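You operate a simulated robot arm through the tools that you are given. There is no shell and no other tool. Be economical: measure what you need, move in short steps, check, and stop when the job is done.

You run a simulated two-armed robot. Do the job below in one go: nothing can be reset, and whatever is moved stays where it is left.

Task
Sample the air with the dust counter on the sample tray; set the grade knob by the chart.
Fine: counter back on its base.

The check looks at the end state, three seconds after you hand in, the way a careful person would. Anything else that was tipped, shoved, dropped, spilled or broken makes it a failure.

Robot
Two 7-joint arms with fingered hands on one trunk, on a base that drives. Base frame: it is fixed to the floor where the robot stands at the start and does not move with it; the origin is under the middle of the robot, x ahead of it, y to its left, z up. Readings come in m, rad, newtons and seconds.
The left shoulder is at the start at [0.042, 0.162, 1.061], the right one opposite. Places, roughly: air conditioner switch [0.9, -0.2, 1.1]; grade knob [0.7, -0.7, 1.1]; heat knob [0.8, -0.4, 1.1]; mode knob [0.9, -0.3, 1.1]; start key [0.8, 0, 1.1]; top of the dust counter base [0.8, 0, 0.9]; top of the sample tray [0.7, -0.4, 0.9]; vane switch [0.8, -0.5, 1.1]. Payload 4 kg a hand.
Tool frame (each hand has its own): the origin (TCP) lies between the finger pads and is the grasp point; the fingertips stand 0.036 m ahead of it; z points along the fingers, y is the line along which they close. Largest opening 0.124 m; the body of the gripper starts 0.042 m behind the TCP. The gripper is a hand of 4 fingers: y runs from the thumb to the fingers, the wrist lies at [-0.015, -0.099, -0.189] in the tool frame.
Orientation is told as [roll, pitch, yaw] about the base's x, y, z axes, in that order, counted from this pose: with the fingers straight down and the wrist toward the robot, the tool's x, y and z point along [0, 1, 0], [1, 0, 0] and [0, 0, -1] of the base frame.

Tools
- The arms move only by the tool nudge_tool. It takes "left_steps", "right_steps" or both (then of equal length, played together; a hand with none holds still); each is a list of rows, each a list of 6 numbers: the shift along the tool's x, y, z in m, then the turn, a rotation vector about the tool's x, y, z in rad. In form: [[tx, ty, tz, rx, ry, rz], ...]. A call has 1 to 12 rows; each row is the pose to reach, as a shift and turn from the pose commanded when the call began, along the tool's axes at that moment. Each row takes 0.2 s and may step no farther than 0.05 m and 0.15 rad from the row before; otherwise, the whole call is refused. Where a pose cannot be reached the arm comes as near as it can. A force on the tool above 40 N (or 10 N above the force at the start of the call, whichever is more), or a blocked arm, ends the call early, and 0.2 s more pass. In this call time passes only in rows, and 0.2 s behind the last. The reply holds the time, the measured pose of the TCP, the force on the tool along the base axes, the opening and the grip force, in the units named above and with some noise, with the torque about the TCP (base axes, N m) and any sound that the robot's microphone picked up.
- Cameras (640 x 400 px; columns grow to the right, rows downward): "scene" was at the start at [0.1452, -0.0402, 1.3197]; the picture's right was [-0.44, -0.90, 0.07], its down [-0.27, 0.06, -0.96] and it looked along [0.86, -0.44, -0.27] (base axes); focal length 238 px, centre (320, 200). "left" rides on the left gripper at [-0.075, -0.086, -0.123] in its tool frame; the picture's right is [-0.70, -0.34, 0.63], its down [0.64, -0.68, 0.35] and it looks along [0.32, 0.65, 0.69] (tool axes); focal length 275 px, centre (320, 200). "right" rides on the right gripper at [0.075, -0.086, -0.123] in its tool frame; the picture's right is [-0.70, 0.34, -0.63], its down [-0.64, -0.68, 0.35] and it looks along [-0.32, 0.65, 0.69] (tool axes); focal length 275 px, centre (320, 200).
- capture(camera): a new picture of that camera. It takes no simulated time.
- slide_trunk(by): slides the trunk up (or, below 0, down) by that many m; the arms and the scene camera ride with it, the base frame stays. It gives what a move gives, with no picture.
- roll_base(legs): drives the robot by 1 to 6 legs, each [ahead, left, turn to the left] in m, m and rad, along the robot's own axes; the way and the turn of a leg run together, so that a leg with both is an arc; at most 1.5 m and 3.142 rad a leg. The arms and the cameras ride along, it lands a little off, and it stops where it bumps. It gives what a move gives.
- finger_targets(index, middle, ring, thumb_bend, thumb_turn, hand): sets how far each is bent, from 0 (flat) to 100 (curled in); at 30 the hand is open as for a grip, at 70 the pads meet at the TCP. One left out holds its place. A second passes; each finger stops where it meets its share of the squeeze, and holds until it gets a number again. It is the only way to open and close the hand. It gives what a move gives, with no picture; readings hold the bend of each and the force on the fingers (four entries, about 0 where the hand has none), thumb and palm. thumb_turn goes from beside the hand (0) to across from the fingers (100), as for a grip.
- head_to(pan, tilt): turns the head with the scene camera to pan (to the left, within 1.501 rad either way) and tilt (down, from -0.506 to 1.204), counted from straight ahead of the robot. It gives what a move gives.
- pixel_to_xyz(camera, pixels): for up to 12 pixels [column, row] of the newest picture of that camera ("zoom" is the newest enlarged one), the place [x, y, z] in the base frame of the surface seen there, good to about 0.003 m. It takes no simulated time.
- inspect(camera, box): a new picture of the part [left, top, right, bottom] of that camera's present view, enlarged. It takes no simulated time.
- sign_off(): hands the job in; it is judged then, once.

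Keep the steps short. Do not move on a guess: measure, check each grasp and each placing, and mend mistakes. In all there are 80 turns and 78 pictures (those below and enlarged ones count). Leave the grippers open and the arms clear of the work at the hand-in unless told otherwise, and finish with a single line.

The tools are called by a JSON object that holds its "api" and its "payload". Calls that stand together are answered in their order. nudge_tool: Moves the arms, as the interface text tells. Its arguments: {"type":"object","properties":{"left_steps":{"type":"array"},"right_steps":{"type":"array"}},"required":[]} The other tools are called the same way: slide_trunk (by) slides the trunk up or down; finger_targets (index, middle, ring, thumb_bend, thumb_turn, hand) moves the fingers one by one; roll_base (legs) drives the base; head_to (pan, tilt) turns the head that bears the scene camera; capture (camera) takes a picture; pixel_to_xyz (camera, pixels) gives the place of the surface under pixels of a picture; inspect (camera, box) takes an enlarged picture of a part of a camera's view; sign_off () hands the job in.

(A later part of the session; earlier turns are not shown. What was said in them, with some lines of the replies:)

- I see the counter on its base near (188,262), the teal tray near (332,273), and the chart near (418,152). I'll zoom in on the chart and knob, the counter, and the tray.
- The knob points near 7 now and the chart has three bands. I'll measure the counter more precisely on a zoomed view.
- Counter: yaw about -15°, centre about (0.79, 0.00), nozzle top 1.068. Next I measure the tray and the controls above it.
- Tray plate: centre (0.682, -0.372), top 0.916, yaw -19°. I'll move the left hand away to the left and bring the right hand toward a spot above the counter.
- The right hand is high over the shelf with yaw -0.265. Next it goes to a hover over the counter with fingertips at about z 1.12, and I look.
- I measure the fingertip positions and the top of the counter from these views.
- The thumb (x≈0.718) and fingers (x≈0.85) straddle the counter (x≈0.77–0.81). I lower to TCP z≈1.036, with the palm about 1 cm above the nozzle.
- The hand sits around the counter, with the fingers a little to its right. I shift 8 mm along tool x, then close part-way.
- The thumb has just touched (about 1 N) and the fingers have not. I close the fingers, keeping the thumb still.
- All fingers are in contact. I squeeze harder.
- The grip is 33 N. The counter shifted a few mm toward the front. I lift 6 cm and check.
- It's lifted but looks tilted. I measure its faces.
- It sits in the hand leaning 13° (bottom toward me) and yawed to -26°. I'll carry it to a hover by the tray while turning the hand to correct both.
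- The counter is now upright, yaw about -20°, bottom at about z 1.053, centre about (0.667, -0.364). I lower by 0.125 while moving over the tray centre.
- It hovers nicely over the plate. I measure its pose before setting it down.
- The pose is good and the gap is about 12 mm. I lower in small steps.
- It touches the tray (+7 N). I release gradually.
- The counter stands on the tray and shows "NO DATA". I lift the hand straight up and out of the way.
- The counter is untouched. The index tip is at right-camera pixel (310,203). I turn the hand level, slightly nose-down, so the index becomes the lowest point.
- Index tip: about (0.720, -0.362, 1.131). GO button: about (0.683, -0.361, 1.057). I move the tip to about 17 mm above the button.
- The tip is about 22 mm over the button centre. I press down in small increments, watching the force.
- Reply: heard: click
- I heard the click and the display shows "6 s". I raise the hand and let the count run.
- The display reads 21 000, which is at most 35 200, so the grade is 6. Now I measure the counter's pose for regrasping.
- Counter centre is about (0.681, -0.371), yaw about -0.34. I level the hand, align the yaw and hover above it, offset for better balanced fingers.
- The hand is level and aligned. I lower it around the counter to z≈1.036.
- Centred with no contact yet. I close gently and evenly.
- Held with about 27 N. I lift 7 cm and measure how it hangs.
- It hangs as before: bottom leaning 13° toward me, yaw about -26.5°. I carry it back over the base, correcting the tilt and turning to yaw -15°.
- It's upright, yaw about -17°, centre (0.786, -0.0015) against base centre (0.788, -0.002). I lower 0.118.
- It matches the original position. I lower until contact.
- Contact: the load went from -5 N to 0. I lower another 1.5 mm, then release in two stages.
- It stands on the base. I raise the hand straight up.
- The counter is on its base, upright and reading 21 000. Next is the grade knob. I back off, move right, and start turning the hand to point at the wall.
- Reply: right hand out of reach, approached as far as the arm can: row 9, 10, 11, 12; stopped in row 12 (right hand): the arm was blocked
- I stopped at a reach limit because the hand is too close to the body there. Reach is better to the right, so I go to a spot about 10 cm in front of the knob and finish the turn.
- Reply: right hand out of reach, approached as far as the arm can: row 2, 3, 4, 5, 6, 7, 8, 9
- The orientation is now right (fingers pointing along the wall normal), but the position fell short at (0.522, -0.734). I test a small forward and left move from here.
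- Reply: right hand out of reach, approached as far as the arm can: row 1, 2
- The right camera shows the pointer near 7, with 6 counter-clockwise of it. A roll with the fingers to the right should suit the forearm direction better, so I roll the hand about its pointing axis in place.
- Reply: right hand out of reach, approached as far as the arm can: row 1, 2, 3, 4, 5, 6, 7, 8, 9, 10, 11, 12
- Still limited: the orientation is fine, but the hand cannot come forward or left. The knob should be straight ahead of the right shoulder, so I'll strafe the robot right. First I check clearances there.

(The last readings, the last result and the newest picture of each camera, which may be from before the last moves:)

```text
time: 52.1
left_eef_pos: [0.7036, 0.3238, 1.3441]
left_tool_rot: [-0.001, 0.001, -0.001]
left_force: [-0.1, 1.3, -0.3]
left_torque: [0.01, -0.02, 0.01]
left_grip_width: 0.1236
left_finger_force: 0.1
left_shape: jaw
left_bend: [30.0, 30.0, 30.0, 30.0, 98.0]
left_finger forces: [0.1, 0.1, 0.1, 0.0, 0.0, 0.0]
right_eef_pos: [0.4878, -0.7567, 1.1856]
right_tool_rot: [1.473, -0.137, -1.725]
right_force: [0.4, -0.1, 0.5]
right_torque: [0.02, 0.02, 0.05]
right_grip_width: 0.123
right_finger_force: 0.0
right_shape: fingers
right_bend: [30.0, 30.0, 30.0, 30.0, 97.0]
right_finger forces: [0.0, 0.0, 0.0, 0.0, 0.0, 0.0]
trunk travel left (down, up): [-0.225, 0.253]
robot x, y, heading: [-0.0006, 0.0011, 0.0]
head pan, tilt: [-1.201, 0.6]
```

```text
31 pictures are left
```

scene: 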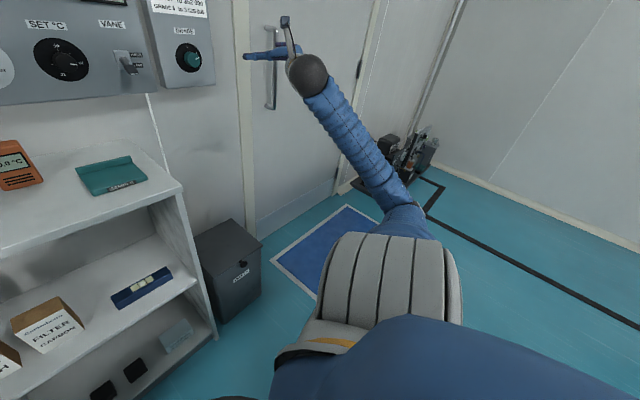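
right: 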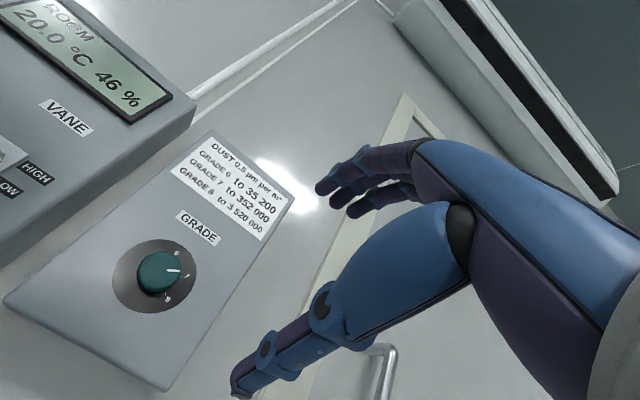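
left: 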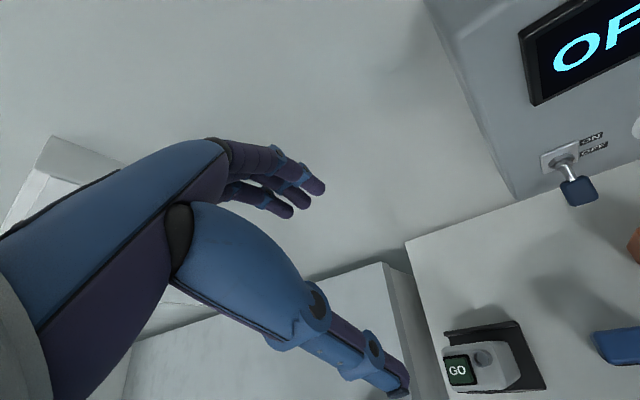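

The floor to the right is clear (bin front at x≈0.53, handle at x≈0.65). I strafe 0.34 m right and 4 cm back.

{"api": "roll_base", "payload": {"legs": [[-0.04, 0, 0], [0, -0.34, 0]]}}

{"api": "head_to", "payload": {"pan": -0.4, "tilt": 0.25}}

{"api": "capture", "payload": {"camera": "scene"}}

```text
time: 54.8
left_eef_pos: [0.6641, -0.0211, 1.3447]
left_tool_rot: [0.0, 0.001, -0.007]
left_force: [0.2, -0.3, 1.0]
left_torque: [0.04, 0.03, 0.0]
left_grip_width: 0.1239
left_finger_force: 0.0
left_shape: jaw
left_bend: [30.0, 30.0, 30.0, 30.0, 98.0]
left_finger forces: [0.1, 0.0, 0.0, 0.0, 0.1, 0.0]
right_eef_pos: [0.4395, -1.101, 1.1847]
right_tool_rot: [1.473, -0.134, -1.733]
right_force: [-0.1, -0.1, -0.5]
right_torque: [-0.01, -0.01, -0.01]
right_grip_width: 0.1232
right_finger_force: 0.1
right_shape: fingers
right_bend: [30.0, 30.0, 30.0, 30.0, 98.0]
right_finger forces: [0.0, 0.1, 0.0, 0.1, 0.0, 0.0]
trunk travel left (down, up): [-0.225, 0.253]
robot x, y, heading: [-0.041, -0.3349, -0.007]
head pan, tilt: [-1.201, 0.6]
```

```text
time: 55.9
left_eef_pos: [0.664, -0.02, 1.3436]
left_tool_rot: [-0.001, 0.0, -0.008]
left_force: [-0.2, -0.3, -0.1]
left_torque: [0.02, 0.0, 0.01]
left_grip_width: 0.1239
left_finger_force: 0.1
left_shape: jaw
left_bend: [30.0, 30.0, 30.0, 30.0, 98.0]
left_finger forces: [0.0, 0.0, 0.0, 0.0, 0.0, 0.0]
right_eef_pos: [0.4412, -1.0993, 1.186]
right_tool_rot: [1.472, -0.135, -1.731]
right_force: [-0.2, 0.8, 0.3]
right_torque: [-0.03, -0.02, -0.02]
right_grip_width: 0.1233
right_finger_force: 0.1
right_shape: fingers
right_bend: [30.0, 30.0, 30.0, 30.0, 97.0]
right_finger forces: [0.1, 0.0, 0.0, 0.0, 0.0, 0.0]
trunk travel left (down, up): [-0.225, 0.253]
robot x, y, heading: [-0.0421, -0.3364, -0.009]
head pan, tilt: [-0.4, 0.25]
```

```text
30 pictures are left
```

scene: 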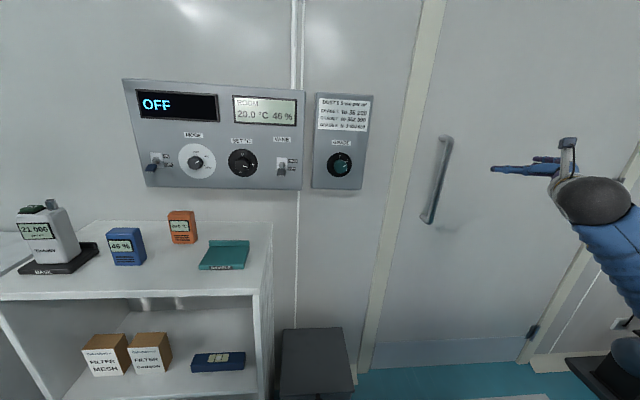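

The view is good now. I move the hand left (tool -y) toward the knob line and watch how it follows.

{"api": "nudge_tool", "payload": {"right_steps": [[0, -0.04, 0, 0, 0, 0], [0, -0.08, 0, 0, 0, 0], [0, -0.12, 0, 0, 0, 0], [0, -0.16, 0, 0, 0, 0], [0, -0.2, 0, 0, 0, 0]]}}

```text
time: 57.3
left_eef_pos: [0.6636, -0.0204, 1.3439]
left_tool_rot: [0.0, 0.001, -0.009]
left_force: [0.5, 0.4, 0.6]
left_torque: [0.01, -0.03, 0.0]
left_grip_width: 0.1238
left_finger_force: 0.1
left_shape: jaw
left_bend: [30.0, 30.0, 30.0, 30.0, 98.0]
left_finger forces: [0.0, 0.0, 0.0, 0.0, 0.0, 0.1]
right_eef_pos: [0.1496, -0.9065, 1.5362]
right_tool_rot: [2.508, 0.063, -1.773]
right_force: [-0.1, -0.4, 0.6]
right_torque: [-0.01, -0.01, -0.01]
right_grip_width: 0.1232
right_finger_force: 0.0
right_shape: fingers
right_bend: [30.0, 30.0, 30.0, 30.0, 98.0]
right_finger forces: [0.0, 0.0, 0.0, 0.0, 0.0, 0.0]
right hand out of reach, approached as far as the arm can: row 2, 3, 5
trunk travel left (down, up): [-0.225, 0.253]
robot x, y, heading: [-0.0371, -0.3364, -0.014]
head pan, tilt: [-0.4, 0.25]
stopped in row 5 (right hand): the arm was blocked; the commanded pose is now the measured one
```

The arm swung into an odd pose and stopped; the command is now the measured pose. I look before doing anything else.

{"api": "head_to", "payload": {"pan": -0.9, "tilt": 0.1}}

{"api": "capture", "payload": {"camera": "scene"}}

```text
time: 58.2
left_eef_pos: [0.666, -0.0208, 1.3435]
left_tool_rot: [0.0, 0.002, -0.012]
left_force: [-0.8, 0.2, -0.4]
left_torque: [-0.02, -0.03, 0.03]
left_grip_width: 0.124
left_finger_force: 0.0
left_shape: jaw
left_bend: [30.0, 30.0, 30.0, 30.0, 98.0]
left_finger forces: [0.0, 0.0, 0.0, 0.0, 0.0, 0.0]
right_eef_pos: [0.1507, -0.9066, 1.5366]
right_tool_rot: [2.505, 0.066, -1.774]
right_force: [0.2, 0.3, 0.8]
right_torque: [0.01, 0.02, 0.0]
right_grip_width: 0.1232
right_finger_force: 0.0
right_shape: fingers
right_bend: [30.0, 30.0, 30.0, 30.0, 98.0]
right_finger forces: [0.0, 0.0, 0.1, 0.1, 0.0, 0.0]
trunk travel left (down, up): [-0.225, 0.253]
robot x, y, heading: [-0.043, -0.3375, -0.008]
head pan, tilt: [-0.901, 0.099]
```

```text
29 pictures are left
```

scene: 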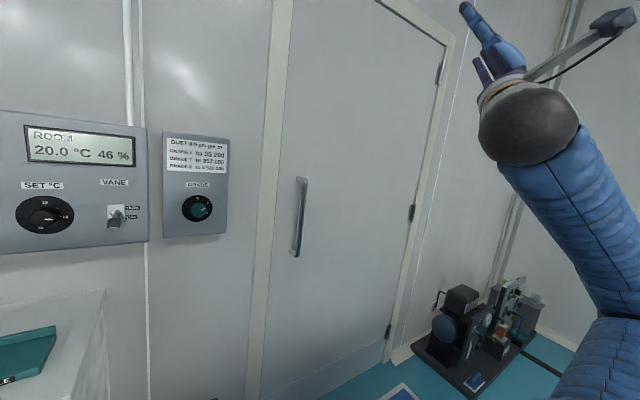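

Nothing was hit; the hand points up with the elbow low. From here I bring it forward and down in stages while pitching toward the wall.

{"api": "nudge_tool", "payload": {"right_steps": [[-0.0325, -0.018, -0.0068, 0, -0.06, 0], [-0.065, -0.036, -0.0135, 0, -0.12, 0], [-0.0975, -0.054, -0.0203, 0, -0.18, 0], [-0.13, -0.072, -0.027, 0, -0.24, 0], [-0.1625, -0.09, -0.0338, 0, -0.3, 0], [-0.195, -0.108, -0.0405, 0, -0.36, 0], [-0.2275, -0.126, -0.0473, 0, -0.42, 0], [-0.26, -0.144, -0.054, 0, -0.48, 0]]}}

```text
time: 60.0
left_eef_pos: [0.668, -0.0195, 1.3425]
left_tool_rot: [-0.003, 0.001, -0.01]
left_force: [1.1, 0.0, -0.7]
left_torque: [-0.02, 0.02, 0.02]
left_grip_width: 0.1239
left_finger_force: 0.0
left_shape: jaw
left_bend: [30.0, 30.0, 30.0, 30.0, 98.0]
left_finger forces: [0.0, 0.0, 0.0, 0.0, 0.1, 0.0]
right_eef_pos: [0.4119, -0.8041, 1.4026]
right_tool_rot: [2.025, 0.064, -1.775]
right_force: [0.3, -0.1, 0.4]
right_torque: [-0.01, 0.02, -0.01]
right_grip_width: 0.1231
right_finger_force: 0.0
right_shape: fingers
right_bend: [30.0, 30.0, 30.0, 30.0, 98.0]
right_finger forces: [0.0, 0.1, 0.0, 0.1, 0.0, 0.0]
right hand out of reach, approached as far as the arm can: row 1, 2, 3, 4, 5, 6, 7, 8
trunk travel left (down, up): [-0.225, 0.253]
robot x, y, heading: [-0.0413, -0.3381, -0.009]
head pan, tilt: [-0.901, 0.099]
```

It ended a bit farther out than asked, so the arm is simply too folded when close in. I continue outward toward the knob and level the hand.

{"api": "nudge_tool", "payload": {"right_steps": [[-0.034, -0.018, 0.0135, 0, -0.055, 0], [-0.068, -0.036, 0.027, 0, -0.11, 0], [-0.102, -0.054, 0.0405, 0, -0.165, 0], [-0.136, -0.072, 0.054, 0, -0.22, 0], [-0.17, -0.09, 0.0675, 0, -0.275, 0], [-0.204, -0.108, 0.081, 0, -0.33, 0], [-0.238, -0.126, 0.0945, 0, -0.39, 0], [-0.2725, -0.144, 0.108, 0, -0.45, 0]]}}

{"api": "capture", "payload": {"camera": "scene"}}

```text
time: 61.9
left_eef_pos: [0.6683, -0.0212, 1.3416]
left_tool_rot: [0.001, 0.003, -0.011]
left_force: [-0.3, 0.0, -1.0]
left_torque: [0.01, 0.05, 0.04]
left_grip_width: 0.1238
left_finger_force: 0.1
left_shape: jaw
left_bend: [30.0, 30.0, 30.0, 30.0, 98.0]
left_finger forces: [0.0, 0.0, 0.0, 0.0, 0.0, 0.0]
right_eef_pos: [0.6565, -0.6936, 1.2107]
right_tool_rot: [1.574, 0.064, -1.774]
right_force: [0.0, 1.1, 0.5]
right_torque: [0.01, -0.02, 0.02]
right_grip_width: 0.1231
right_finger_force: 0.2
right_shape: fingers
right_bend: [30.0, 30.0, 30.0, 30.0, 98.0]
right_finger forces: [0.1, 0.0, 0.0, 0.0, 0.0, 0.1]
trunk travel left (down, up): [-0.225, 0.253]
robot x, y, heading: [-0.0409, -0.3407, -0.007]
head pan, tilt: [-0.901, 0.099]
```

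```text
28 pictures are left
```

scene: 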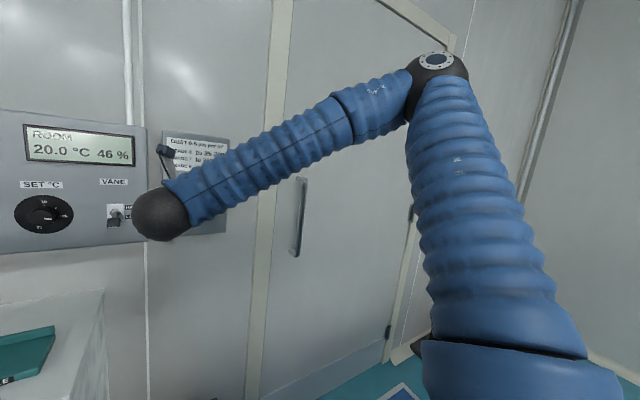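

The hand is now in front of the panel, level, and fully in reach. I look through the right camera.

{"api": "capture", "payload": {"camera": "right"}}

```text
27 pictures are left
```

right: 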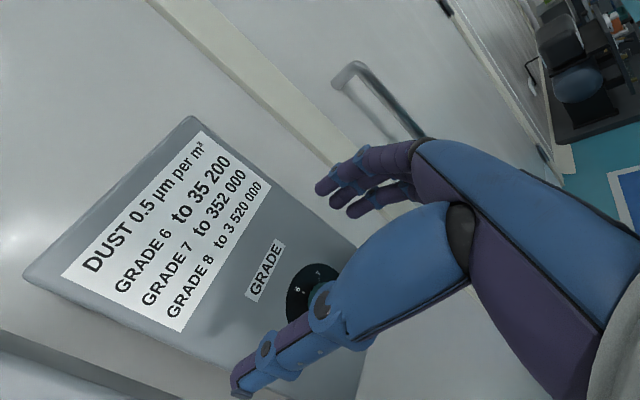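

The thumb hides the knob. I raise the hand 15 cm so the head camera can measure the knob exactly.

{"api": "nudge_tool", "payload": {"right_steps": [[0.04, 0, -0.01, 0, 0, 0], [0.08, 0, -0.02, 0, 0, 0], [0.12, 0, -0.03, 0, 0, 0], [0.16, 0, -0.03, 0, 0, 0]]}}

{"api": "inspect", "payload": {"camera": "scene", "box": [160, 165, 235, 245]}}

```text
time: 62.9
left_eef_pos: [0.6654, -0.021, 1.3434]
left_tool_rot: [-0.001, 0.001, -0.008]
left_force: [-0.3, 0.1, -0.3]
left_torque: [0.02, 0.0, 0.0]
left_grip_width: 0.1237
left_finger_force: 0.1
left_shape: jaw
left_bend: [30.0, 30.0, 30.0, 30.0, 98.0]
left_finger forces: [0.0, 0.1, 0.0, 0.0, 0.0, 0.0]
right_eef_pos: [0.6223, -0.6947, 1.371]
right_tool_rot: [1.575, 0.065, -1.773]
right_force: [1.4, 0.0, -0.6]
right_torque: [0.01, 0.0, 0.01]
right_grip_width: 0.1231
right_finger_force: 0.0
right_shape: fingers
right_bend: [30.0, 30.0, 30.0, 30.0, 98.0]
right_finger forces: [0.0, 0.1, 0.0, 0.0, 0.0, 0.1]
trunk travel left (down, up): [-0.225, 0.253]
robot x, y, heading: [-0.0436, -0.3371, -0.01]
head pan, tilt: [-0.901, 0.099]
```

```text
5.00 times, centred on (198, 205) of scene
```

zoom: 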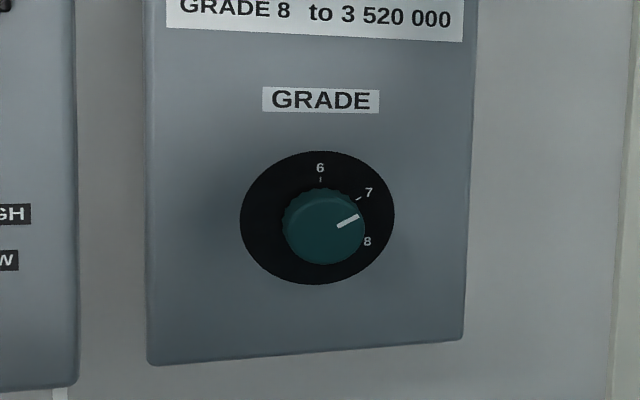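

A clear view: 6 is straight up, 7 at about 60°, 8 at about 120°, and the pointer is just past 7. I need to turn it about 60–65° counter-clockwise. Measuring the geometry.

{"api": "pixel_to_xyz", "payload": {"camera": "zoom", "pixels": [[325, 230], [300, 230], [350, 238], [325, 212], [325, 252], [347, 221], [318, 158], [318, 278], [248, 218], [388, 215], [160, 300], [455, 300]]}}

```text
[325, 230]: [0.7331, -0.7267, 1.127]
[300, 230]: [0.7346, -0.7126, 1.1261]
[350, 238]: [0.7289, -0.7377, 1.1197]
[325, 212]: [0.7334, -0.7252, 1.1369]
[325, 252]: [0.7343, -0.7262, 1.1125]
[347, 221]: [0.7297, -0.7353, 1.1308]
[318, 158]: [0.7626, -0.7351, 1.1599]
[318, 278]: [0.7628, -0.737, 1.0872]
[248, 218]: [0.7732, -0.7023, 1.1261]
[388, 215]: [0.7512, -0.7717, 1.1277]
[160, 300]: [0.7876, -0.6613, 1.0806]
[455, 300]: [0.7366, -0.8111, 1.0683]
```

Knob axis: (0.7335, -0.727, 1.125), panel yaw -0.32, knob about 4 cm across. I move to a pre-grasp point 8 cm before the knob face, aligned with its axis.

{"api": "nudge_tool", "payload": {"right_steps": [[-0.041, 0.0026, 0.006, -0.02, 0.001, 0], [-0.082, 0.0052, 0.012, -0.04, 0.0025, 0], [-0.123, 0.0079, 0.018, -0.06, 0.004, 0], [-0.164, 0.0105, 0.024, -0.08, 0.005, 0], [-0.205, 0.0131, 0.03, -0.1, 0.0065, 0], [-0.2456, 0.0157, 0.0354, -0.118, 0.0075, 0]]}}

{"api": "nudge_tool", "payload": {"right_steps": [[0, 0, 0, 0, 0, -0.12], [0, 0, 0, 0, 0, -0.24], [0, 0, 0, 0, 0, -0.36], [0, 0, 0, 0, 0, -0.48], [0, 0, 0, 0, 0, -0.6], [0, 0, 0, 0, 0, -0.72], [0, 0, 0, 0, 0, -0.84], [0, 0, 0, 0, 0, -0.96], [0, 0, 0, 0, 0, -1.08]]}}

```text
time: 64.2
left_eef_pos: [0.6678, -0.0217, 1.3427]
left_tool_rot: [0.001, 0.001, -0.011]
left_force: [-0.1, -1.2, -0.3]
left_torque: [-0.02, 0.02, -0.01]
left_grip_width: 0.124
left_finger_force: 0.0
left_shape: jaw
left_bend: [30.0, 30.0, 30.0, 30.0, 98.0]
left_finger forces: [0.0, 0.0, 0.0, 0.1, 0.0, 0.0]
right_eef_pos: [0.6591, -0.7038, 1.1259]
right_tool_rot: [1.577, 0.066, -1.894]
right_force: [0.2, -0.4, 0.5]
right_torque: [-0.03, -0.03, 0.01]
right_grip_width: 0.1232
right_finger_force: 0.1
right_shape: fingers
right_bend: [30.0, 30.0, 30.0, 30.0, 98.0]
right_finger forces: [0.0, 0.0, 0.0, 0.0, 0.0, 0.0]
trunk travel left (down, up): [-0.225, 0.253]
robot x, y, heading: [-0.042, -0.3388, -0.006]
head pan, tilt: [-0.901, 0.099]
```

```text
time: 66.2
left_eef_pos: [0.665, -0.0214, 1.3449]
left_tool_rot: [0.001, 0.001, -0.009]
left_force: [0.3, 0.2, 0.5]
left_torque: [-0.06, -0.02, 0.0]
left_grip_width: 0.1238
left_finger_force: 0.1
left_shape: jaw
left_bend: [30.0, 30.0, 30.0, 30.0, 98.0]
left_finger forces: [0.0, 0.0, 0.0, 0.1, 0.0, 0.0]
right_eef_pos: [0.6374, -0.6982, 1.1705]
right_tool_rot: [1.436, -0.95, -1.835]
right_force: [-0.1, -0.3, 0.5]
right_torque: [-0.05, -0.04, 0.02]
right_grip_width: 0.1232
right_finger_force: 0.1
right_shape: fingers
right_bend: [30.0, 30.0, 30.0, 30.0, 98.0]
right_finger forces: [0.1, 0.1, 0.0, 0.0, 0.0, 0.0]
right hand out of reach, approached as far as the arm can: row 4, 5, 6, 7, 8, 9
trunk travel left (down, up): [-0.225, 0.253]
robot x, y, heading: [-0.0419, -0.3363, -0.008]
head pan, tilt: [-0.901, 0.099]
```

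Counter-clockwise roll is only reachable for about 0.4 rad from there, so I need to start rolled further clockwise. I return to the pre-grasp pose and test the other direction.

{"api": "nudge_tool", "payload": {"right_steps": [[-0.0028, -0.0048, 0.003, 0.002, 0.012, 0.126], [-0.0055, -0.0095, 0.0059, 0.004, 0.0245, 0.2525], [-0.0083, -0.0143, 0.0089, 0.006, 0.037, 0.379], [-0.011, -0.019, 0.0118, 0.008, 0.049, 0.505], [-0.0138, -0.0238, 0.0148, 0.01, 0.061, 0.631], [-0.0166, -0.0285, 0.0177, 0.012, 0.0735, 0.7575], [-0.0193, -0.0333, 0.0207, 0.014, 0.086, 0.884], [-0.0221, -0.038, 0.0236, 0.016, 0.098, 1.01]]}}

{"api": "nudge_tool", "payload": {"right_steps": [[0, 0, 0, 0, 0, 0.12], [0, 0, 0, 0, 0, 0.24], [0, 0, 0, 0, 0, 0.36], [0, 0, 0, 0, 0, 0.48], [0, 0, 0, 0, 0, 0.6], [0, 0, 0, 0, 0, 0.72], [0, 0, 0, 0, 0, 0.84]]}}

```text
time: 68.0
left_eef_pos: [0.667, -0.0214, 1.3418]
left_tool_rot: [0.0, 0.0, -0.009]
left_force: [0.3, -0.6, 0.1]
left_torque: [0.02, 0.01, -0.02]
left_grip_width: 0.1237
left_finger_force: 0.1
left_shape: jaw
left_bend: [30.0, 30.0, 30.0, 30.0, 98.0]
left_finger forces: [0.1, 0.1, 0.0, 0.0, 0.0, 0.0]
right_eef_pos: [0.6585, -0.7026, 1.1248]
right_tool_rot: [1.571, 0.063, -1.889]
right_force: [0.9, -0.3, -0.4]
right_torque: [0.03, -0.03, -0.02]
right_grip_width: 0.1232
right_finger_force: 0.1
right_shape: fingers
right_bend: [30.0, 30.0, 30.0, 30.0, 98.0]
right_finger forces: [0.1, 0.1, 0.0, 0.0, 0.0, 0.0]
right hand out of reach, approached as far as the arm can: row 2
trunk travel left (down, up): [-0.225, 0.253]
robot x, y, heading: [-0.0404, -0.3389, -0.01]
head pan, tilt: [-0.901, 0.099]
```

```text
time: 69.7
left_eef_pos: [0.6661, -0.0217, 1.3442]
left_tool_rot: [0.001, 0.0, -0.009]
left_force: [-0.6, -0.5, -0.1]
left_torque: [0.0, 0.01, 0.0]
left_grip_width: 0.124
left_finger_force: 0.1
left_shape: jaw
left_bend: [30.0, 30.0, 30.0, 30.0, 98.0]
left_finger forces: [0.0, 0.0, 0.1, 0.0, 0.1, 0.0]
right_eef_pos: [0.6571, -0.7034, 1.1243]
right_tool_rot: [1.57, 0.904, -1.893]
right_force: [0.4, 0.2, 0.8]
right_torque: [0.01, -0.03, -0.01]
right_grip_width: 0.1234
right_finger_force: 0.0
right_shape: fingers
right_bend: [30.0, 30.0, 30.0, 30.0, 98.0]
right_finger forces: [0.1, 0.0, 0.0, 0.1, 0.1, 0.1]
trunk travel left (down, up): [-0.225, 0.253]
robot x, y, heading: [-0.0383, -0.341, -0.011]
head pan, tilt: [-0.901, 0.099]
```

This roll is fully reachable (141°), leaving room to turn about 65° counter-clockwise. I advance 6.8 cm along the axis to put the fingertips around the knob.

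{"api": "nudge_tool", "payload": {"right_steps": [[0, 0, 0.025, 0, 0, 0], [0, 0, 0.048, 0, 0, 0], [0, 0, 0.06, 0, 0, 0], [0, 0, 0.068, 0, 0, 0]]}}

{"api": "inspect", "payload": {"camera": "scene", "box": [140, 150, 260, 260]}}

{"api": "capture", "payload": {"camera": "right"}}

```text
time: 70.7
left_eef_pos: [0.6658, -0.0203, 1.3423]
left_tool_rot: [-0.001, -0.001, -0.013]
left_force: [0.6, -0.4, 0.4]
left_torque: [-0.01, 0.0, 0.01]
left_grip_width: 0.1236
left_finger_force: 0.0
left_shape: jaw
left_bend: [30.0, 30.0, 30.0, 30.0, 98.0]
left_finger forces: [0.1, 0.0, 0.0, 0.0, 0.1, 0.1]
right_eef_pos: [0.7214, -0.7237, 1.1259]
right_tool_rot: [1.57, 0.9, -1.893]
right_force: [-0.3, -0.6, -1.0]
right_torque: [-0.01, -0.01, -0.01]
right_grip_width: 0.1234
right_finger_force: 0.1
right_shape: fingers
right_bend: [30.0, 30.0, 30.0, 30.0, 98.0]
right_finger forces: [0.0, 0.0, 0.0, 0.0, 0.0, 0.0]
trunk travel left (down, up): [-0.225, 0.253]
robot x, y, heading: [-0.0421, -0.3402, -0.011]
head pan, tilt: [-0.901, 0.099]
```

```text
3.64 times, centred on (200, 205) of scene
```

zoom: 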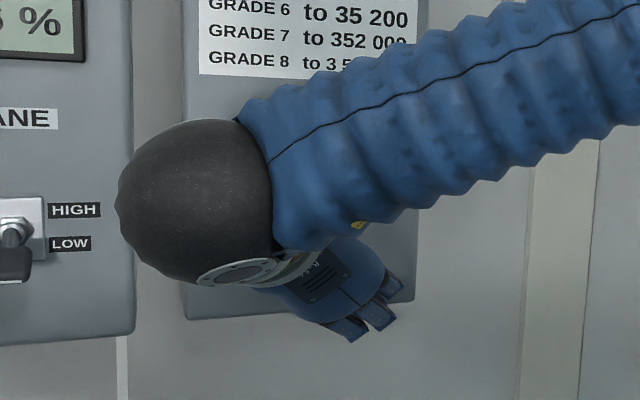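

```text
24 pictures are left
```

right: 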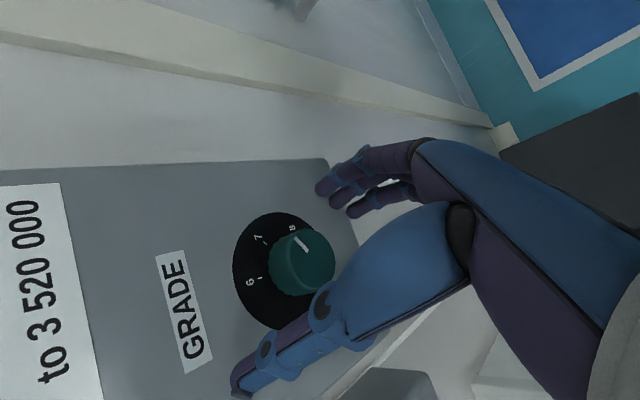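

The knob sits between the thumb and fingers in the right view, at pixel (303,258), about 4 mm toward tool +x. I shift and close index, middle and thumb part-way, leaving the ring finger open.

{"api": "nudge_tool", "payload": {"right_steps": [[0.004, 0, 0, 0, 0, 0]]}}

{"api": "finger_targets", "payload": {"hand": "right", "index": 55, "middle": 55, "thumb_bend": 55}}

{"api": "capture", "payload": {"camera": "right"}}

```text
time: 71.0
left_eef_pos: [0.6658, -0.0204, 1.3425]
left_tool_rot: [0.0, 0.0, -0.011]
left_force: [-0.3, -0.5, -0.2]
left_torque: [-0.03, 0.03, 0.04]
left_grip_width: 0.1239
left_finger_force: 0.1
left_shape: jaw
left_bend: [30.0, 30.0, 30.0, 30.0, 98.0]
left_finger forces: [0.1, 0.1, 0.0, 0.0, 0.0, 0.1]
right_eef_pos: [0.7213, -0.7272, 1.1289]
right_tool_rot: [1.573, 0.901, -1.89]
right_force: [-0.2, 0.2, 0.0]
right_torque: [-0.04, 0.01, 0.0]
right_grip_width: 0.1233
right_finger_force: 0.1
right_shape: fingers
right_bend: [30.0, 30.0, 30.0, 30.0, 98.0]
right_finger forces: [0.1, 0.0, 0.0, 0.0, 0.1, 0.1]
trunk travel left (down, up): [-0.225, 0.253]
robot x, y, heading: [-0.0388, -0.3413, -0.013]
head pan, tilt: [-0.901, 0.099]
```

```text
time: 72.0
left_eef_pos: [0.6658, -0.02, 1.3424]
left_tool_rot: [0.0, 0.0, -0.012]
left_force: [0.1, 0.8, 0.3]
left_torque: [-0.02, 0.02, -0.03]
left_grip_width: 0.1237
left_finger_force: 0.1
left_shape: jaw
left_bend: [30.0, 30.0, 30.0, 30.0, 98.0]
left_finger forces: [0.1, 0.0, 0.1, 0.0, 0.0, 0.0]
right_eef_pos: [0.7208, -0.7265, 1.1288]
right_tool_rot: [1.57, 0.9, -1.891]
right_force: [0.1, 1.5, 2.0]
right_torque: [0.01, -0.02, 0.03]
right_grip_width: 0.0485
right_finger_force: 1.1
right_shape: fingers
right_bend: [55.0, 55.0, 30.0, 55.0, 97.0]
right_finger forces: [0.1, 0.0, 0.0, 0.0, 1.8, 0.1]
trunk travel left (down, up): [-0.225, 0.253]
robot x, y, heading: [-0.0401, -0.3346, -0.012]
head pan, tilt: [-0.901, 0.099]
```

```text
23 pictures are left
```

right: 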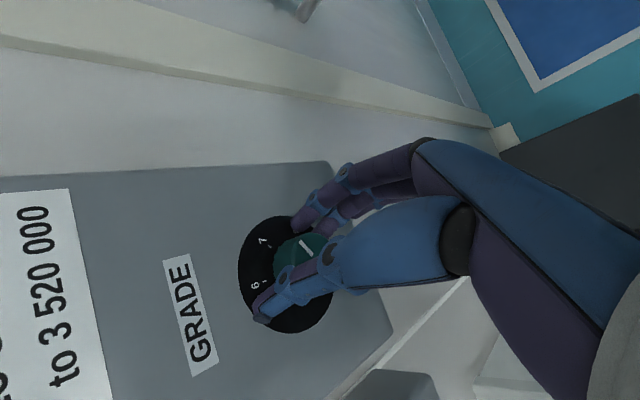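

The thumb just touches and the fingers almost do. I close onto the knob firmly.

{"api": "finger_targets", "payload": {"hand": "right", "index": 62, "middle": 62}}

{"api": "finger_targets", "payload": {"hand": "right", "index": 70, "middle": 70, "thumb_bend": 63}}

{"api": "inspect", "payload": {"camera": "right", "box": [220, 180, 380, 340]}}

```text
time: 73.0
left_eef_pos: [0.666, -0.0216, 1.343]
left_tool_rot: [0.001, 0.0, -0.01]
left_force: [0.0, -0.3, 0.7]
left_torque: [0.0, 0.01, 0.01]
left_grip_width: 0.1238
left_finger_force: 0.0
left_shape: jaw
left_bend: [30.0, 30.0, 30.0, 30.0, 98.0]
left_finger forces: [0.1, 0.0, 0.0, 0.1, 0.0, 0.0]
right_eef_pos: [0.7214, -0.7262, 1.1277]
right_tool_rot: [1.569, 0.901, -1.892]
right_force: [-3.2, -0.9, -2.9]
right_torque: [0.02, 0.11, -0.06]
right_grip_width: 0.0401
right_finger_force: 4.0
right_shape: fingers
right_bend: [61.0, 59.0, 30.0, 55.0, 97.0]
right_finger forces: [1.4, 4.3, 0.0, 0.0, 2.0, 0.0]
trunk travel left (down, up): [-0.225, 0.253]
robot x, y, heading: [-0.0392, -0.3361, -0.014]
head pan, tilt: [-0.901, 0.099]
```

```text
time: 74.0
left_eef_pos: [0.6657, -0.02, 1.3435]
left_tool_rot: [-0.002, -0.002, -0.012]
left_force: [0.0, 1.0, 0.3]
left_torque: [0.02, 0.02, 0.01]
left_grip_width: 0.1237
left_finger_force: 0.0
left_shape: jaw
left_bend: [30.0, 30.0, 30.0, 30.0, 98.0]
left_finger forces: [0.0, 0.0, 0.0, 0.1, 0.0, 0.1]
right_eef_pos: [0.7214, -0.7264, 1.1278]
right_tool_rot: [1.57, 0.901, -1.891]
right_force: [-7.5, 0.1, -3.2]
right_torque: [0.08, 0.34, -0.18]
right_grip_width: 0.0367
right_finger_force: 14.0
right_shape: fingers
right_bend: [63.0, 60.0, 30.0, 58.0, 97.0]
right_finger forces: [6.1, 9.8, 0.0, 0.0, 12.5, 0.0]
trunk travel left (down, up): [-0.225, 0.253]
robot x, y, heading: [-0.0425, -0.3336, -0.011]
head pan, tilt: [-0.901, 0.099]
```

```text
2.50 times, centred on (300, 260) of right
```

zoom: 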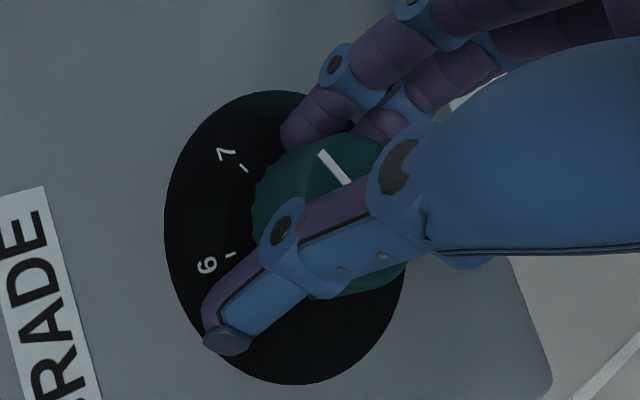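

The grip is 14 N and the pointer is unchanged. I turn 0.6 rad counter-clockwise.

{"api": "nudge_tool", "payload": {"right_steps": [[0, 0, 0, 0, 0, -0.1], [0, 0, 0, 0, 0, -0.2], [0, 0, 0, 0, 0, -0.3], [0, 0, 0, 0, 0, -0.4], [0, 0, 0, 0, 0, -0.5], [0, 0, 0, 0, 0, -0.6]]}}

{"api": "inspect", "payload": {"camera": "right", "box": [220, 180, 380, 340]}}

```text
time: 75.5
left_eef_pos: [0.6653, -0.0203, 1.3448]
left_tool_rot: [0.0, 0.001, -0.01]
left_force: [0.5, 0.3, 0.6]
left_torque: [0.01, -0.03, -0.01]
left_grip_width: 0.1239
left_finger_force: 0.1
left_shape: jaw
left_bend: [30.0, 30.0, 30.0, 30.0, 98.0]
left_finger forces: [0.0, 0.0, 0.0, 0.1, 0.0, 0.0]
right_eef_pos: [0.7205, -0.7251, 1.128]
right_tool_rot: [1.572, 0.3, -1.89]
right_force: [-4.5, 1.3, 4.1]
right_torque: [-0.03, -0.01, -0.09]
right_grip_width: 0.0355
right_finger_force: 15.2
right_shape: fingers
right_bend: [64.0, 62.0, 30.0, 58.0, 95.0]
right_finger forces: [6.4, 8.0, 0.0, 0.1, 16.3, 0.0]
trunk travel left (down, up): [-0.225, 0.253]
robot x, y, heading: [-0.0385, -0.3381, -0.009]
head pan, tilt: [-0.901, 0.099]
```

```text
2.50 times, centred on (300, 260) of right
```

zoom: 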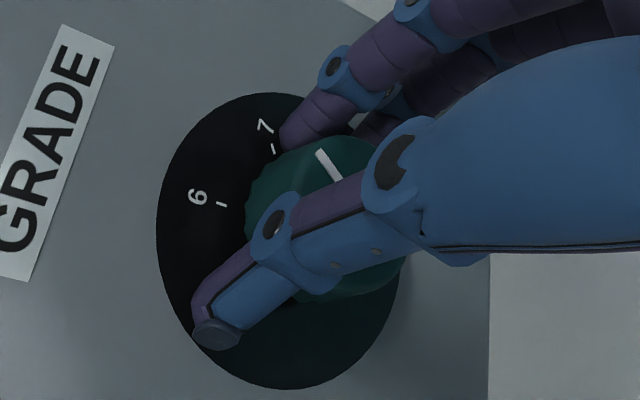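

The knob follows the hand, with a small lag. I turn another 0.5 rad.

{"api": "nudge_tool", "payload": {"right_steps": [[0, 0, 0, 0, 0, -0.1], [0, 0, 0, 0, 0, -0.2], [0, 0, 0, 0, 0, -0.3], [0, 0, 0, 0, 0, -0.4], [0, 0, 0, 0, 0, -0.5]]}}

{"api": "inspect", "payload": {"camera": "right", "box": [220, 180, 380, 340]}}

```text
time: 76.7
left_eef_pos: [0.665, -0.0187, 1.3431]
left_tool_rot: [-0.002, 0.001, -0.009]
left_force: [0.4, 0.7, -0.6]
left_torque: [-0.04, 0.02, -0.01]
left_grip_width: 0.1236
left_finger_force: 0.0
left_shape: jaw
left_bend: [30.0, 30.0, 30.0, 30.0, 98.0]
left_finger forces: [0.0, 0.0, 0.0, 0.0, 0.0, 0.0]
right_eef_pos: [0.72, -0.7256, 1.1288]
right_tool_rot: [1.573, -0.201, -1.891]
right_force: [-1.0, 8.0, 7.2]
right_torque: [-0.02, -0.16, 0.01]
right_grip_width: 0.0358
right_finger_force: 16.3
right_shape: fingers
right_bend: [64.0, 62.0, 30.0, 58.0, 94.0]
right_finger forces: [6.4, 6.7, 0.0, 0.0, 18.9, 0.0]
trunk travel left (down, up): [-0.225, 0.253]
robot x, y, heading: [-0.0419, -0.3398, -0.012]
head pan, tilt: [-0.901, 0.099]
```

```text
2.50 times, centred on (300, 260) of right
```

zoom: 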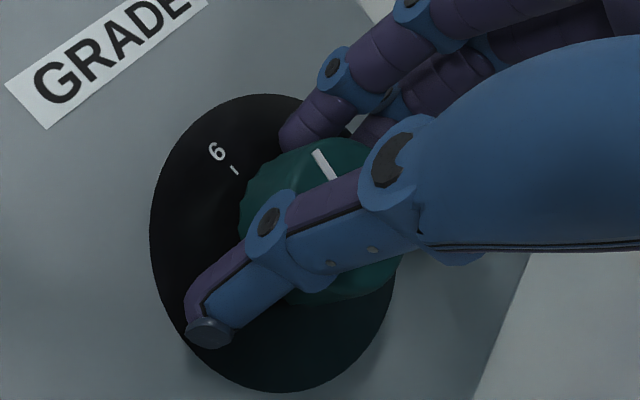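

In the hand view the pointer now lines up with tick 6. I release, back off, raise the hand and check from the head.

{"api": "finger_targets", "payload": {"hand": "right", "index": 30, "middle": 30, "thumb_bend": 30}}

{"api": "nudge_tool", "payload": {"right_steps": [[0, 0, -0.025, 0, 0, 0.05], [0, 0, -0.05, 0, 0, 0.1], [0, 0, -0.075, 0, 0, 0.15], [0, 0, -0.09, 0, 0, 0.2], [0.045, 0, -0.1, 0, 0, 0.2], [0.09, 0, -0.1, 0, 0, 0.2], [0.135, 0, -0.1, 0, 0, 0.2], [0.18, 0, -0.11, 0, 0, 0.2], [0.22, 0, -0.11, 0, 0, 0.2]]}}

{"api": "inspect", "payload": {"camera": "scene", "box": [160, 165, 235, 245]}}

```text
time: 77.7
left_eef_pos: [0.6651, -0.0201, 1.3429]
left_tool_rot: [-0.002, -0.001, -0.01]
left_force: [0.9, -0.7, 0.8]
left_torque: [-0.02, 0.02, 0.03]
left_grip_width: 0.1237
left_finger_force: 0.1
left_shape: jaw
left_bend: [30.0, 30.0, 30.0, 30.0, 98.0]
left_finger forces: [0.0, 0.0, 0.1, 0.1, 0.0, 0.0]
right_eef_pos: [0.7205, -0.7274, 1.1267]
right_tool_rot: [1.571, -0.198, -1.891]
right_force: [-0.2, 0.1, -0.7]
right_torque: [0.05, 0.02, -0.02]
right_grip_width: 0.1231
right_finger_force: 0.1
right_shape: fingers
right_bend: [30.0, 30.0, 30.0, 30.0, 97.0]
right_finger forces: [0.0, 0.1, 0.0, 0.0, 0.0, 0.0]
trunk travel left (down, up): [-0.225, 0.253]
robot x, y, heading: [-0.0406, -0.3369, -0.011]
head pan, tilt: [-0.901, 0.099]
```

```text
time: 79.7
left_eef_pos: [0.666, -0.0199, 1.3433]
left_tool_rot: [-0.001, 0.002, -0.01]
left_force: [0.4, 0.0, -0.5]
left_torque: [0.01, -0.03, 0.04]
left_grip_width: 0.1239
left_finger_force: 0.1
left_shape: jaw
left_bend: [30.0, 30.0, 30.0, 30.0, 98.0]
left_finger forces: [0.0, 0.0, 0.0, 0.0, 0.0, 0.1]
right_eef_pos: [0.6305, -0.6498, 1.3447]
right_tool_rot: [1.57, 0.0, -1.889]
right_force: [-0.1, 0.3, -0.5]
right_torque: [0.0, -0.01, -0.02]
right_grip_width: 0.1229
right_finger_force: 0.0
right_shape: fingers
right_bend: [30.0, 30.0, 30.0, 30.0, 97.0]
right_finger forces: [0.0, 0.0, 0.1, 0.0, 0.1, 0.1]
trunk travel left (down, up): [-0.225, 0.253]
robot x, y, heading: [-0.0412, -0.3351, -0.016]
head pan, tilt: [-0.901, 0.099]
```

```text
5.00 times, centred on (198, 205) of scene
```

zoom: 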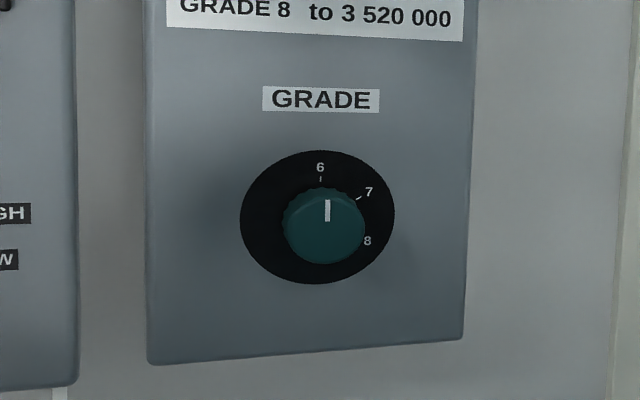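

The pointer is straight up on 6. One last overall check of the counter and shelf.

{"api": "head_to", "payload": {"pan": -0.1, "tilt": 0.35}}

{"api": "capture", "payload": {"camera": "scene"}}

```text
time: 80.8
left_eef_pos: [0.6661, -0.021, 1.3439]
left_tool_rot: [-0.001, -0.001, -0.011]
left_force: [0.5, -0.4, -0.2]
left_torque: [0.0, -0.02, 0.0]
left_grip_width: 0.1241
left_finger_force: 0.0
left_shape: jaw
left_bend: [30.0, 30.0, 30.0, 30.0, 98.0]
left_finger forces: [0.0, 0.0, 0.0, 0.0, 0.0, 0.0]
right_eef_pos: [0.6292, -0.649, 1.3436]
right_tool_rot: [1.57, -0.001, -1.89]
right_force: [0.1, 0.4, -0.3]
right_torque: [0.04, 0.0, 0.01]
right_grip_width: 0.123
right_finger_force: 0.0
right_shape: fingers
right_bend: [30.0, 30.0, 30.0, 30.0, 97.0]
right_finger forces: [0.0, 0.0, 0.0, 0.0, 0.0, 0.0]
trunk travel left (down, up): [-0.225, 0.253]
robot x, y, heading: [-0.0398, -0.3383, -0.01]
head pan, tilt: [-0.099, 0.351]
```

```text
18 pictures are left
```

scene: 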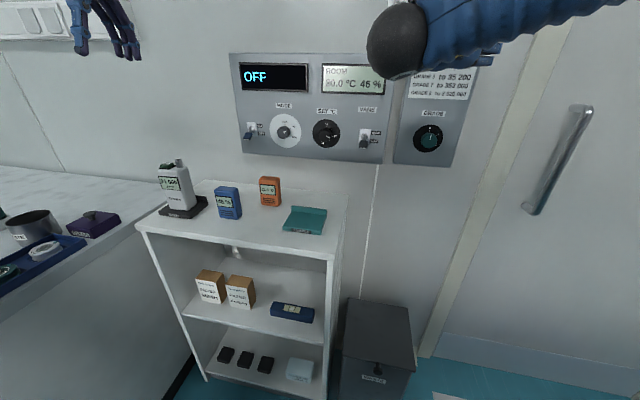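

Everything is in place: the counter is upright on its base, the tray is empty, the knob is on 6, the other controls are untouched, and both hands are open and clear. I hand in.

{"api": "sign_off", "payload": {}}

```text
The job is handed in.
```

The dust counter read 21 000 per m³ on the sample tray, so I set the grade knob to 6, and the counter is back on its base.
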